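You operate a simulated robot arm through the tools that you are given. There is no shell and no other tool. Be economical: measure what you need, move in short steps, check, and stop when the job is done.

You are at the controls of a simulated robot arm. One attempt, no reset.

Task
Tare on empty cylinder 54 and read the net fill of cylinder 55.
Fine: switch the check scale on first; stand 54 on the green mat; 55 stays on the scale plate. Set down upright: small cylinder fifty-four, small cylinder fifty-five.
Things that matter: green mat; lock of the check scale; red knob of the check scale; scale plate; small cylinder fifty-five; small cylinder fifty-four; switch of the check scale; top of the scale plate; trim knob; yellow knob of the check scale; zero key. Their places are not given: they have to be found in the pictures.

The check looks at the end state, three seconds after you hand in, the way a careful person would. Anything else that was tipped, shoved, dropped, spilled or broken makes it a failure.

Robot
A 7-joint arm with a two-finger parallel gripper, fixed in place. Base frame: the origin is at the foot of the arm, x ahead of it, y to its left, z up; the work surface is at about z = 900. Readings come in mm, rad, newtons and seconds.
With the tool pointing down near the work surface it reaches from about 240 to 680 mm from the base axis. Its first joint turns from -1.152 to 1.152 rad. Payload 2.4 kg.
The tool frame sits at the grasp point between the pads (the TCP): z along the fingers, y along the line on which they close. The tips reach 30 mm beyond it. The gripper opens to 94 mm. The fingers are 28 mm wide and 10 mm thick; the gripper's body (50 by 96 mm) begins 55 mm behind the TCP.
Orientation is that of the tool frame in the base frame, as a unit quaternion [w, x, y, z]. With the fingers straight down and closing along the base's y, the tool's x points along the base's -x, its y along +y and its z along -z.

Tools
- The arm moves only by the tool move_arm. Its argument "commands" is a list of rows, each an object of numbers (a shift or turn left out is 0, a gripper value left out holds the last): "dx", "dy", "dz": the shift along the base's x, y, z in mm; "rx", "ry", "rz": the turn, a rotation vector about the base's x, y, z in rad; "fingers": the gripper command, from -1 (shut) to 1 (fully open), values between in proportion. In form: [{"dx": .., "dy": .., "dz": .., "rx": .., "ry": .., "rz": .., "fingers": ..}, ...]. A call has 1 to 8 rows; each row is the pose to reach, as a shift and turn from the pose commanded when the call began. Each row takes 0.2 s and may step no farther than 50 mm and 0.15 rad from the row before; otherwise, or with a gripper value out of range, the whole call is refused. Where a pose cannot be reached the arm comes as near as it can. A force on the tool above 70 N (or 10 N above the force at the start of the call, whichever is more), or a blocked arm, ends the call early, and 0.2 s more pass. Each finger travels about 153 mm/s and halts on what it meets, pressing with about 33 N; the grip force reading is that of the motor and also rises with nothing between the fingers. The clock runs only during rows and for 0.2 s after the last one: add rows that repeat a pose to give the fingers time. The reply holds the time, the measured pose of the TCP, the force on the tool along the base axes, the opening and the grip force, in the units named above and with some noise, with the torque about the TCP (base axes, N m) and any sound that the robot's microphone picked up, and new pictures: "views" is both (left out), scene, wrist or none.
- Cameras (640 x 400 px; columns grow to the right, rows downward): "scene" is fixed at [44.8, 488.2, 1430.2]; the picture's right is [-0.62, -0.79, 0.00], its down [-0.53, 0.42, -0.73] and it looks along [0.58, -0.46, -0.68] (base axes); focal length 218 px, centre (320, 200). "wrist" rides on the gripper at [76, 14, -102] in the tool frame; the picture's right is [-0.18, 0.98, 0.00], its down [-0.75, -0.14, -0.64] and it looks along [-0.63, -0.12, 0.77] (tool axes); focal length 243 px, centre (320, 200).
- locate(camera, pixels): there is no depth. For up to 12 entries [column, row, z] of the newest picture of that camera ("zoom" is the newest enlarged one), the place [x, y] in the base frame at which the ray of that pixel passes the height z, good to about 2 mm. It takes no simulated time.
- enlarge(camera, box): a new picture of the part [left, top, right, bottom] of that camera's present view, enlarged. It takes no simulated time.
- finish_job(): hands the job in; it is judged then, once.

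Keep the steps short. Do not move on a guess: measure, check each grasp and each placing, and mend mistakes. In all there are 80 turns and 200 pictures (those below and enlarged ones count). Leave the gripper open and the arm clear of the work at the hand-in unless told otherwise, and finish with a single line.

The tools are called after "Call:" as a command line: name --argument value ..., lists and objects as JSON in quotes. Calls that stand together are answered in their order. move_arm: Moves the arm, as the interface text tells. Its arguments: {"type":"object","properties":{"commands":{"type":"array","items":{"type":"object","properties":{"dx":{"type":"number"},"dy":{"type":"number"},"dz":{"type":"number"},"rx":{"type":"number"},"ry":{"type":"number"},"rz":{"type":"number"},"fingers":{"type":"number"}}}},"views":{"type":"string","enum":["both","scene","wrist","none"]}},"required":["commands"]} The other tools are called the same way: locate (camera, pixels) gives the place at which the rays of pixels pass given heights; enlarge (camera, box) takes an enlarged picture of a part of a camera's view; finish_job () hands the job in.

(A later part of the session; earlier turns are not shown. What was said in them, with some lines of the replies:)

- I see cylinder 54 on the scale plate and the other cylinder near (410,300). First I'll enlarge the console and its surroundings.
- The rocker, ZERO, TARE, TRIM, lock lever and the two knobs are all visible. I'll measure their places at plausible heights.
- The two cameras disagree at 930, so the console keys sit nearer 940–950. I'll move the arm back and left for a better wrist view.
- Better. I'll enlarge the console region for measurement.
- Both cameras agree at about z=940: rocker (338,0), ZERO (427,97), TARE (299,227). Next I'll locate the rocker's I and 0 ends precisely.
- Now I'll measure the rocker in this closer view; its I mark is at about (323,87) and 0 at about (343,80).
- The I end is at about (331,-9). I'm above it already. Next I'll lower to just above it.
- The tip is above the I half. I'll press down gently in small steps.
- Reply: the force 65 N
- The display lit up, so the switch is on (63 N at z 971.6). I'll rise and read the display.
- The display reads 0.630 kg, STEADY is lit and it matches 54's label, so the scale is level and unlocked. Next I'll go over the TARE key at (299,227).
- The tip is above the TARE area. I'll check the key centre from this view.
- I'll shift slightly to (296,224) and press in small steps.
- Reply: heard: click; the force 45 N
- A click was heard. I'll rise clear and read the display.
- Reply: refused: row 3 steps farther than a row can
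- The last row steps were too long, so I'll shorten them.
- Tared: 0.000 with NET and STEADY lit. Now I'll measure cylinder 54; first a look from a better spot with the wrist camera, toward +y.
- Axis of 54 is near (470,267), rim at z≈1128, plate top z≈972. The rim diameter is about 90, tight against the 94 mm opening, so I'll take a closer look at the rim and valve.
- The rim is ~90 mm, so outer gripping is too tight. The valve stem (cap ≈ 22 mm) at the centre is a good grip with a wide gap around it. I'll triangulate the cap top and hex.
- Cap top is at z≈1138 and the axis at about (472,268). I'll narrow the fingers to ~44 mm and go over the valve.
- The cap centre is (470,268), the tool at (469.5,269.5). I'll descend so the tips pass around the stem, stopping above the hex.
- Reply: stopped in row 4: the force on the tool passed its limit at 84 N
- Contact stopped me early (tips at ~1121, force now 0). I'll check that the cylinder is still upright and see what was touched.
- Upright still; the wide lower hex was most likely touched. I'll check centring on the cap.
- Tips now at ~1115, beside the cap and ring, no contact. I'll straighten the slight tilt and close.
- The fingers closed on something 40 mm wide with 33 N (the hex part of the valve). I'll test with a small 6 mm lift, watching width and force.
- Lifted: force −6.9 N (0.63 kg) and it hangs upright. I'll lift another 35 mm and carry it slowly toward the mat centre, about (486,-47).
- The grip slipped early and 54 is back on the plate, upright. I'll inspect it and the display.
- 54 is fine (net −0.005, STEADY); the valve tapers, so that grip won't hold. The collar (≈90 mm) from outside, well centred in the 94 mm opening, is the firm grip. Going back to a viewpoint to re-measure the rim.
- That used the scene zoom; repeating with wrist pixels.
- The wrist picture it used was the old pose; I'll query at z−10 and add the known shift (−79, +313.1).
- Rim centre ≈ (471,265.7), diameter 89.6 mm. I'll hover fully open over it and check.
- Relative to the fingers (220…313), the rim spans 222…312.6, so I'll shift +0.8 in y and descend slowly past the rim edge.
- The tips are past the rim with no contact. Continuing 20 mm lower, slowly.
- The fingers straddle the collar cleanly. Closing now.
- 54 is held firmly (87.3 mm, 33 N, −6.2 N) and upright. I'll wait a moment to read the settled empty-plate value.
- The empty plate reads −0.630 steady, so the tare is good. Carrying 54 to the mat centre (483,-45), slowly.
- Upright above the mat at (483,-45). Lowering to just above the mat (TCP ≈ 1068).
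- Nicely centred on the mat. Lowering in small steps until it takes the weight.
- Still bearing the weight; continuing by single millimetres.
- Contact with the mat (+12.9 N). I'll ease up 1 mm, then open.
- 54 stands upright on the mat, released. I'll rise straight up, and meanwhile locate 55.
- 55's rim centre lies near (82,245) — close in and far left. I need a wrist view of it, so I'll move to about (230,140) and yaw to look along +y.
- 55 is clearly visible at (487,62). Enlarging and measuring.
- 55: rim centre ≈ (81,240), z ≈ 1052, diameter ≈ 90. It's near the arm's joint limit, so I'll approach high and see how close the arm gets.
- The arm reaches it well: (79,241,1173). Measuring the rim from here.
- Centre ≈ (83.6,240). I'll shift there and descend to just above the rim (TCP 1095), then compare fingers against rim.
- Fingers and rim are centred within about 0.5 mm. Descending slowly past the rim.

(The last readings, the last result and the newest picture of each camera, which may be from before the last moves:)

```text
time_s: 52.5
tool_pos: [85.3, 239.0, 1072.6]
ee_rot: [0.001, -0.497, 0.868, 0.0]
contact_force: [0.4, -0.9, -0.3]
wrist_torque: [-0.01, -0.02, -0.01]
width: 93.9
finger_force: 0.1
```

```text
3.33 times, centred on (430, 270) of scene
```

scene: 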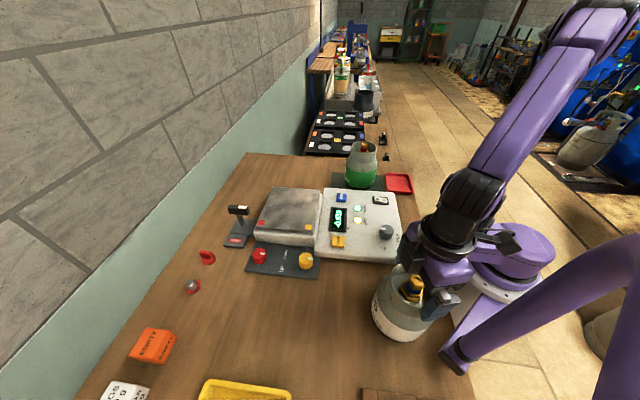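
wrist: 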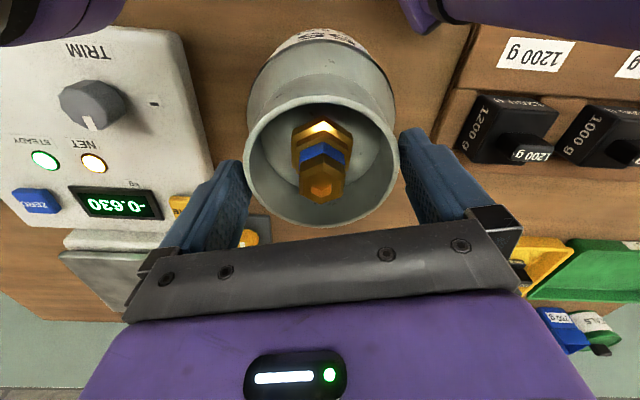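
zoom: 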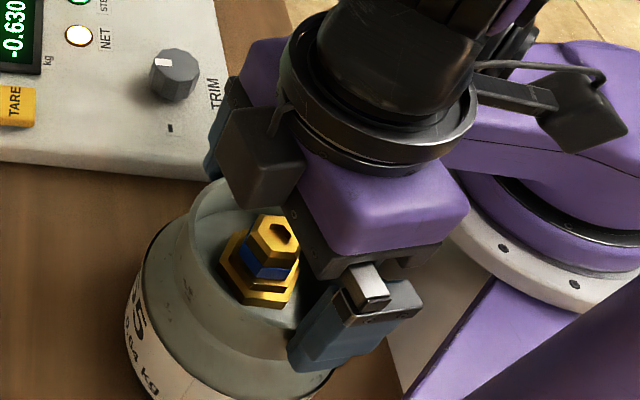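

No contact. Continuing 20 mm down.

Call:
move_arm --commands '[{"dz": -3}, {"dz": -6}, {"dz": -9}, {"dz": -12}, {"dz": -15}, {"dz": -18}, {"dz": -20}, {"dz": -20}]'

Call:
enlarge --camera "scene" --box '[370, 230, 490, 350]'

```text
time_s: 54.3
tool_pos: [85.2, 240.2, 1051.6]
ee_rot: [0.001, -0.498, 0.867, 0.0]
contact_force: [0.8, 0.0, -1.0]
wrist_torque: [0.0, 0.0, 0.02]
width: 93.9
finger_force: 0.1
```

scene: 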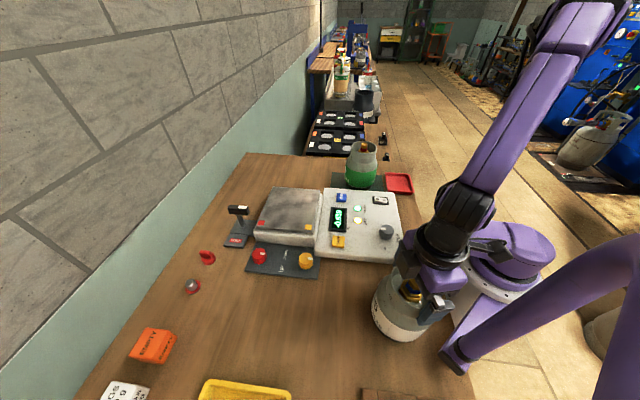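
wrist: 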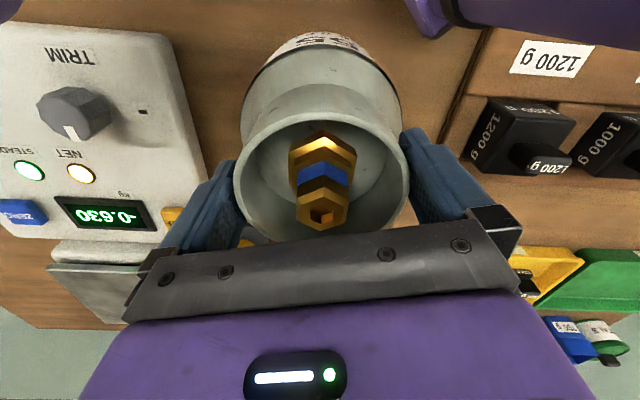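

```text
3.33 times, centred on (430, 290) of scene
```

zoom: 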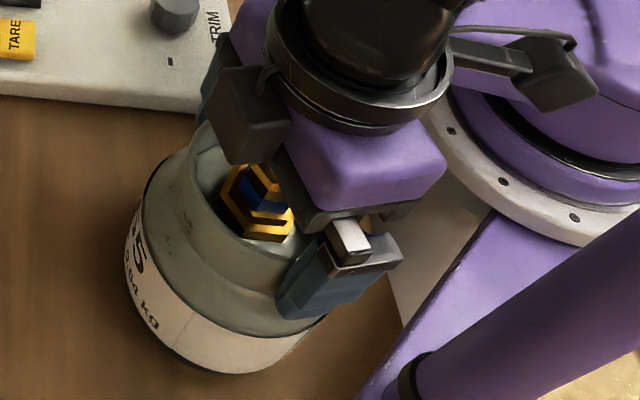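

Straddled, no force. Closing and lifting a little.

Call:
move_arm --commands '[{"fingers": 0.85}, {"fingers": 0.5}, {"fingers": -1}, {"fingers": -1}]' --views "none"

Call:
move_arm --commands '[{"dz": 1}, {"dz": 3}, {"dz": 6}, {"dz": 10}, {"dz": 15}, {"dz": 20}, {"dz": 20}]'

```text
time_s: 55.3
tool_pos: [84.3, 240.0, 1051.9]
ee_rot: [0.001, -0.498, 0.867, 0.0]
contact_force: [-2.6, 1.9, -0.3]
wrist_torque: [0.18, -0.01, 0.05]
width: 89.3
finger_force: 33.1
```

```text
time_s: 56.9
tool_pos: [85.6, 240.3, 1072.4]
ee_rot: [0.001, -0.497, 0.868, 0.0]
contact_force: [0.1, 0.8, -7.0]
wrist_torque: [-0.01, -0.01, -0.04]
width: 89.3
finger_force: 32.9
```

scene: 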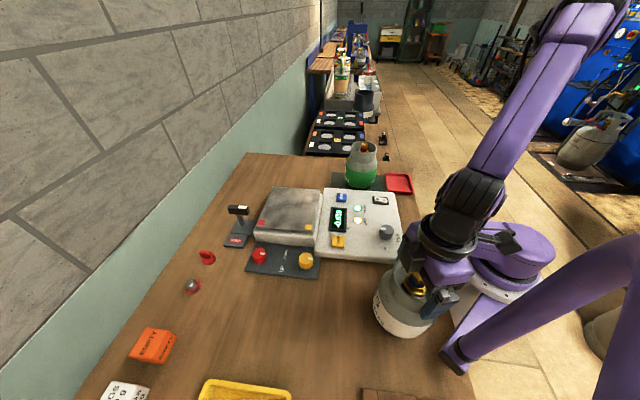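
wrist: 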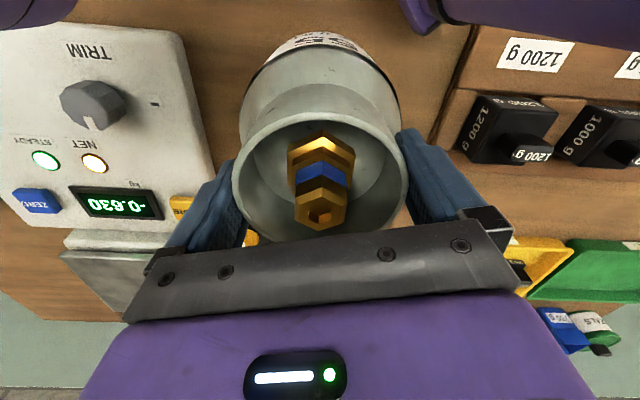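

55 is held (89.3 mm, 33 N, −7 N) and upright. Raising to TCP ≈1168, then toward the plate.

Call:
move_arm --commands '[{"dz": 12}, {"dz": 28}, {"dz": 44}, {"dz": 60}, {"dz": 76}, {"dz": 90}, {"dz": 96}, {"dz": 96}]' --views "none"

Call:
move_arm --commands '[{"dx": 12}, {"dx": 36, "dy": 2}, {"dx": 62, "dy": 4}, {"dx": 88, "dy": 6}, {"dx": 114, "dy": 8}, {"dx": 140, "dy": 10}, {"dx": 166, "dy": 12}, {"dx": 186, "dy": 13}]' --views "none"

Call:
move_arm --commands '[{"dx": 20, "dy": 1}, {"dx": 46, "dy": 3}, {"dx": 72, "dy": 5}, {"dx": 98, "dy": 7}, {"dx": 124, "dy": 9}, {"dx": 150, "dy": 11}, {"dx": 174, "dy": 12}, {"dx": 190, "dy": 13}]'

```text
time_s: 58.7
tool_pos: [84.5, 239.5, 1168.1]
ee_rot: [0.001, -0.497, 0.868, 0.0]
contact_force: [-0.1, -0.4, -7.2]
wrist_torque: [-0.03, -0.03, 0.03]
width: 89.2
finger_force: 32.6
```

```text
time_s: 60.5
tool_pos: [269.9, 252.2, 1169.0]
ee_rot: [0.001, -0.498, 0.867, 0.0]
contact_force: [0.3, 0.0, -6.9]
wrist_torque: [0.02, -0.03, 0.01]
width: 88.8
finger_force: 33.2
```

```text
time_s: 62.3
tool_pos: [461.6, 265.5, 1169.3]
ee_rot: [0.0, -0.497, 0.868, 0.0]
contact_force: [-0.1, -0.6, -6.9]
wrist_torque: [-0.01, 0.02, 0.01]
width: 89.2
finger_force: 33.0
```

scene: 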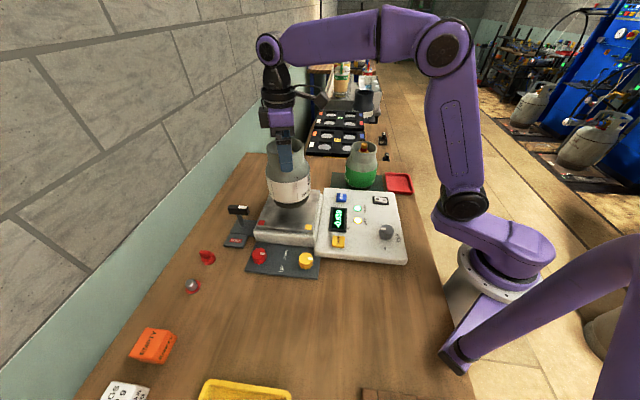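
wrist: 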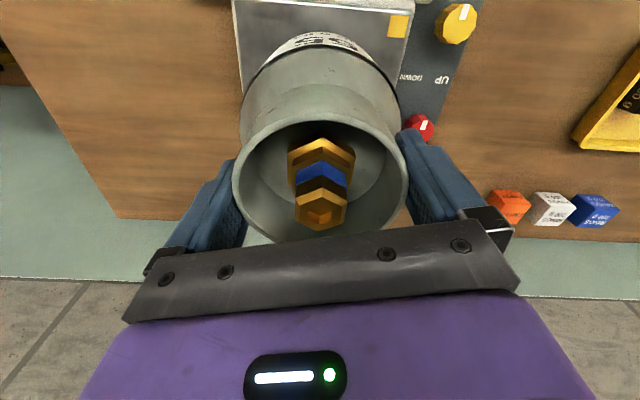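

Over the plate. I'll centre at (471,267) and lower to about 6 mm above.

Call:
move_arm --commands '[{"dx": 5, "dy": 1}, {"dx": 9, "dy": 1.5, "dz": -5}, {"dx": 9, "dy": 1.5, "dz": -13}, {"dx": 9, "dy": 1.5, "dz": -21}, {"dx": 9, "dy": 1.5, "dz": -28}, {"dx": 9, "dy": 1.5, "dz": -32}, {"dx": 9, "dy": 1.5, "dz": -32}]' --views "scene"

Call:
enlarge --camera "scene" --box '[240, 150, 340, 250]'

```text
time_s: 63.9
tool_pos: [470.1, 267.7, 1135.7]
ee_rot: [0.001, -0.497, 0.868, 0.0]
contact_force: [0.3, 0.8, -7.6]
wrist_torque: [0.04, 0.01, -0.02]
width: 89.2
finger_force: 32.1
```

scene: 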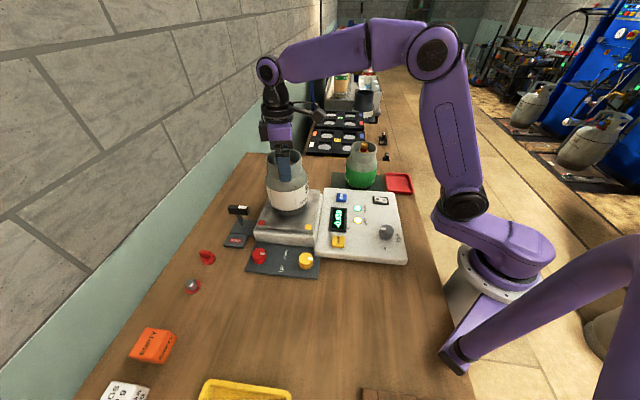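

```text
4.00 times, centred on (290, 200) of scene
```

zoom: 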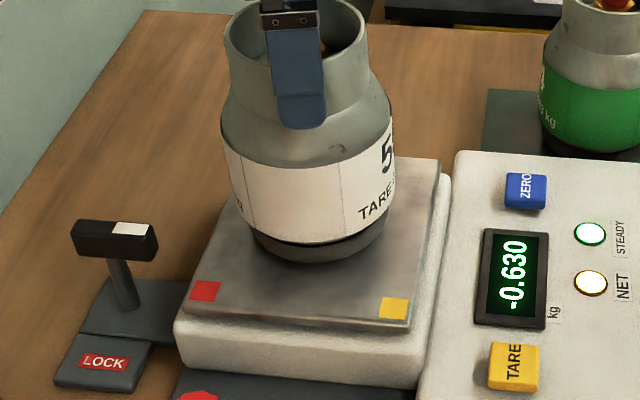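

Central over the plate and still at −0.630 (not touching). Lowering by millimetres.

Call:
move_arm --commands '[{"dz": -2}, {"dz": -4}, {"dz": -5}, {"dz": -5}]' --views "none"

Call:
move_arm --commands '[{"dz": -1}, {"dz": -2}, {"dz": -2}]' --views "none"

```text
time_s: 64.9
tool_pos: [470.3, 267.2, 1130.2]
ee_rot: [0.0, -0.497, 0.868, 0.0]
contact_force: [-0.4, -0.4, -6.8]
wrist_torque: [-0.01, -0.01, -0.01]
width: 89.0
finger_force: 33.0
```

```text
time_s: 65.7
tool_pos: [471.3, 266.9, 1127.9]
ee_rot: [0.0, -0.497, 0.868, 0.001]
contact_force: [-0.4, 0.2, -7.6]
wrist_torque: [0.02, 0.04, 0.02]
width: 89.2
finger_force: 33.1
```

Call:
move_arm --commands '[{"dz": -1}, {"dz": -1.5}, {"dz": -1.5}]' --views "none"

Call:
enlarge --camera "scene" --box '[250, 180, 350, 250]'

```text
time_s: 66.5
tool_pos: [469.7, 268.2, 1128.4]
ee_rot: [0.002, -0.498, 0.867, 0.001]
contact_force: [-0.7, -0.3, 1.7]
wrist_torque: [-0.28, 0.5, 0.04]
width: 89.2
finger_force: 33.1
```

```text
5.71 times, centred on (300, 215) of scene
```

zoom: 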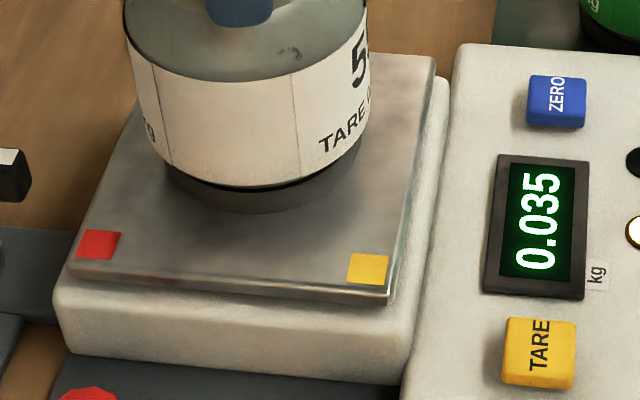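

The plate is bearing the weight (force +1.7, display rising). Opening the fingers.

Call:
move_arm --commands '[{"fingers": 0.9}, {"fingers": 1}, {"fingers": 1}]'

```text
time_s: 67.3
tool_pos: [470.7, 267.5, 1126.9]
ee_rot: [0.001, -0.497, 0.868, 0.001]
contact_force: [0.7, 1.1, 0.0]
wrist_torque: [-0.01, 0.02, 0.0]
width: 93.9
finger_force: 0.1
```

scene: 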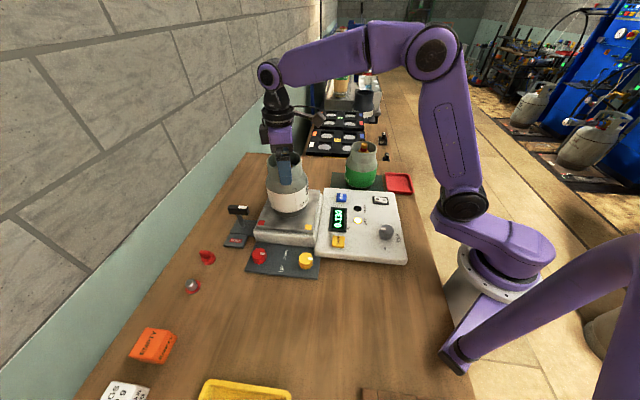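
wrist: 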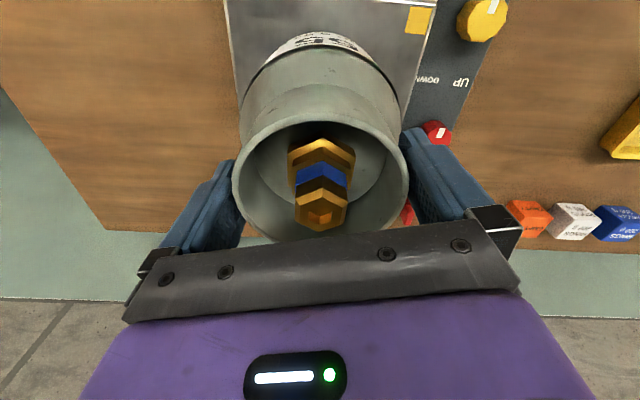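

Released without force. Rising straight up.

Call:
move_arm --commands '[{"dz": 4}, {"dz": 10}, {"dz": 20}, {"dz": 35}, {"dz": 60}, {"dz": 95}, {"dz": 135}, {"dz": 150}]' --views "none"

Call:
move_arm --commands '[{"dx": -20, "dy": -30}, {"dx": -40, "dy": -65}, {"dx": -60, "dy": -105}, {"dx": -80, "dy": -145}, {"dx": -100, "dy": -185}, {"dx": -110, "dy": -225}, {"dx": -110, "dy": -240}]'

Call:
enlarge --camera "scene" --box '[230, 140, 430, 270]'

Call:
enlarge --camera "scene" --box '[325, 185, 405, 250]'

```text
time_s: 69.1
tool_pos: [470.9, 268.1, 1277.1]
ee_rot: [0.0, -0.498, 0.867, 0.0]
contact_force: [-0.5, -0.7, 0.4]
wrist_torque: [-0.01, 0.03, 0.01]
width: 94.1
finger_force: 0.1
```

```text
time_s: 70.7
tool_pos: [359.9, 26.0, 1277.0]
ee_rot: [0.001, -0.497, 0.868, 0.0]
contact_force: [-0.2, -0.5, 0.3]
wrist_torque: [0.0, 0.03, 0.01]
width: 94.1
finger_force: 0.1
```

scene: 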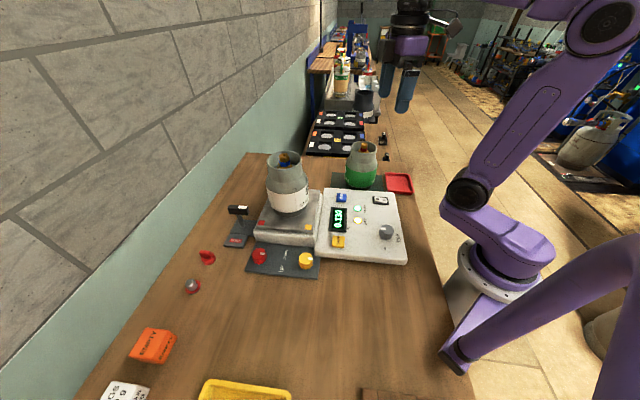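
wrist: 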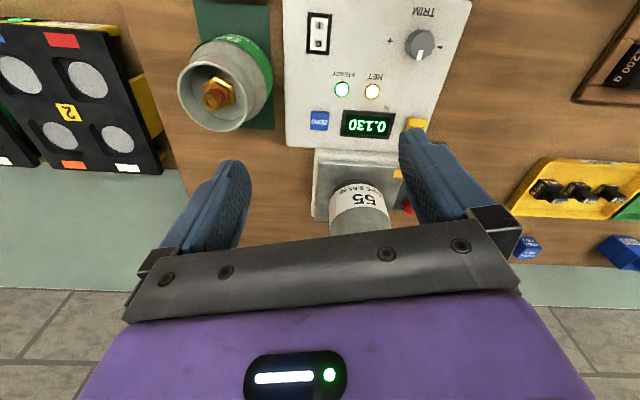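

```text
3.08 times, centred on (330, 205) of scene
```

zoom: 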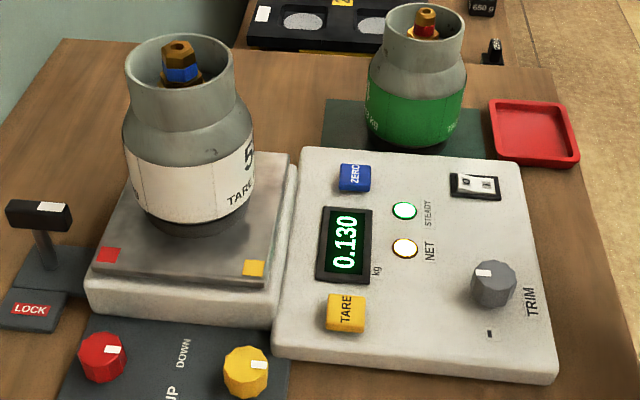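

```text
6.15 times, centred on (365, 218) of scene
```

zoom: 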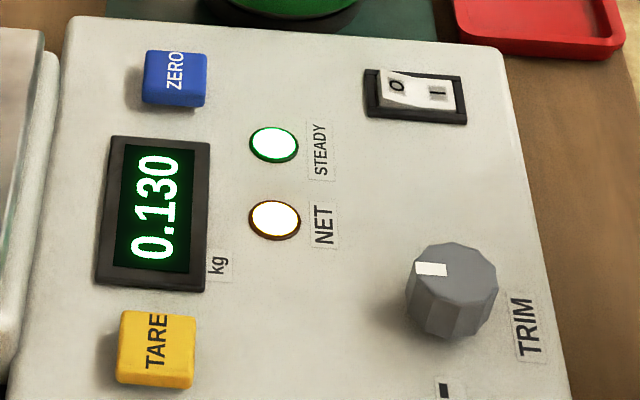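

The scale settled at 0.130 kg net with STEADY and NET lit. 55 is upright on the plate, 54 is upright on the mat, the gripper is open and the arm is clear, so I'm handing in.

Call:
finish_job

```text
The job is handed in.
```

Net fill of cylinder 55, tared on empty cylinder 54, is 0.130 kg (STEADY and NET lit); 54 slipped from an early grip just above the plate but landed upright, and the empty plate still read −0.630 kg afterwards, so I kept the tare.
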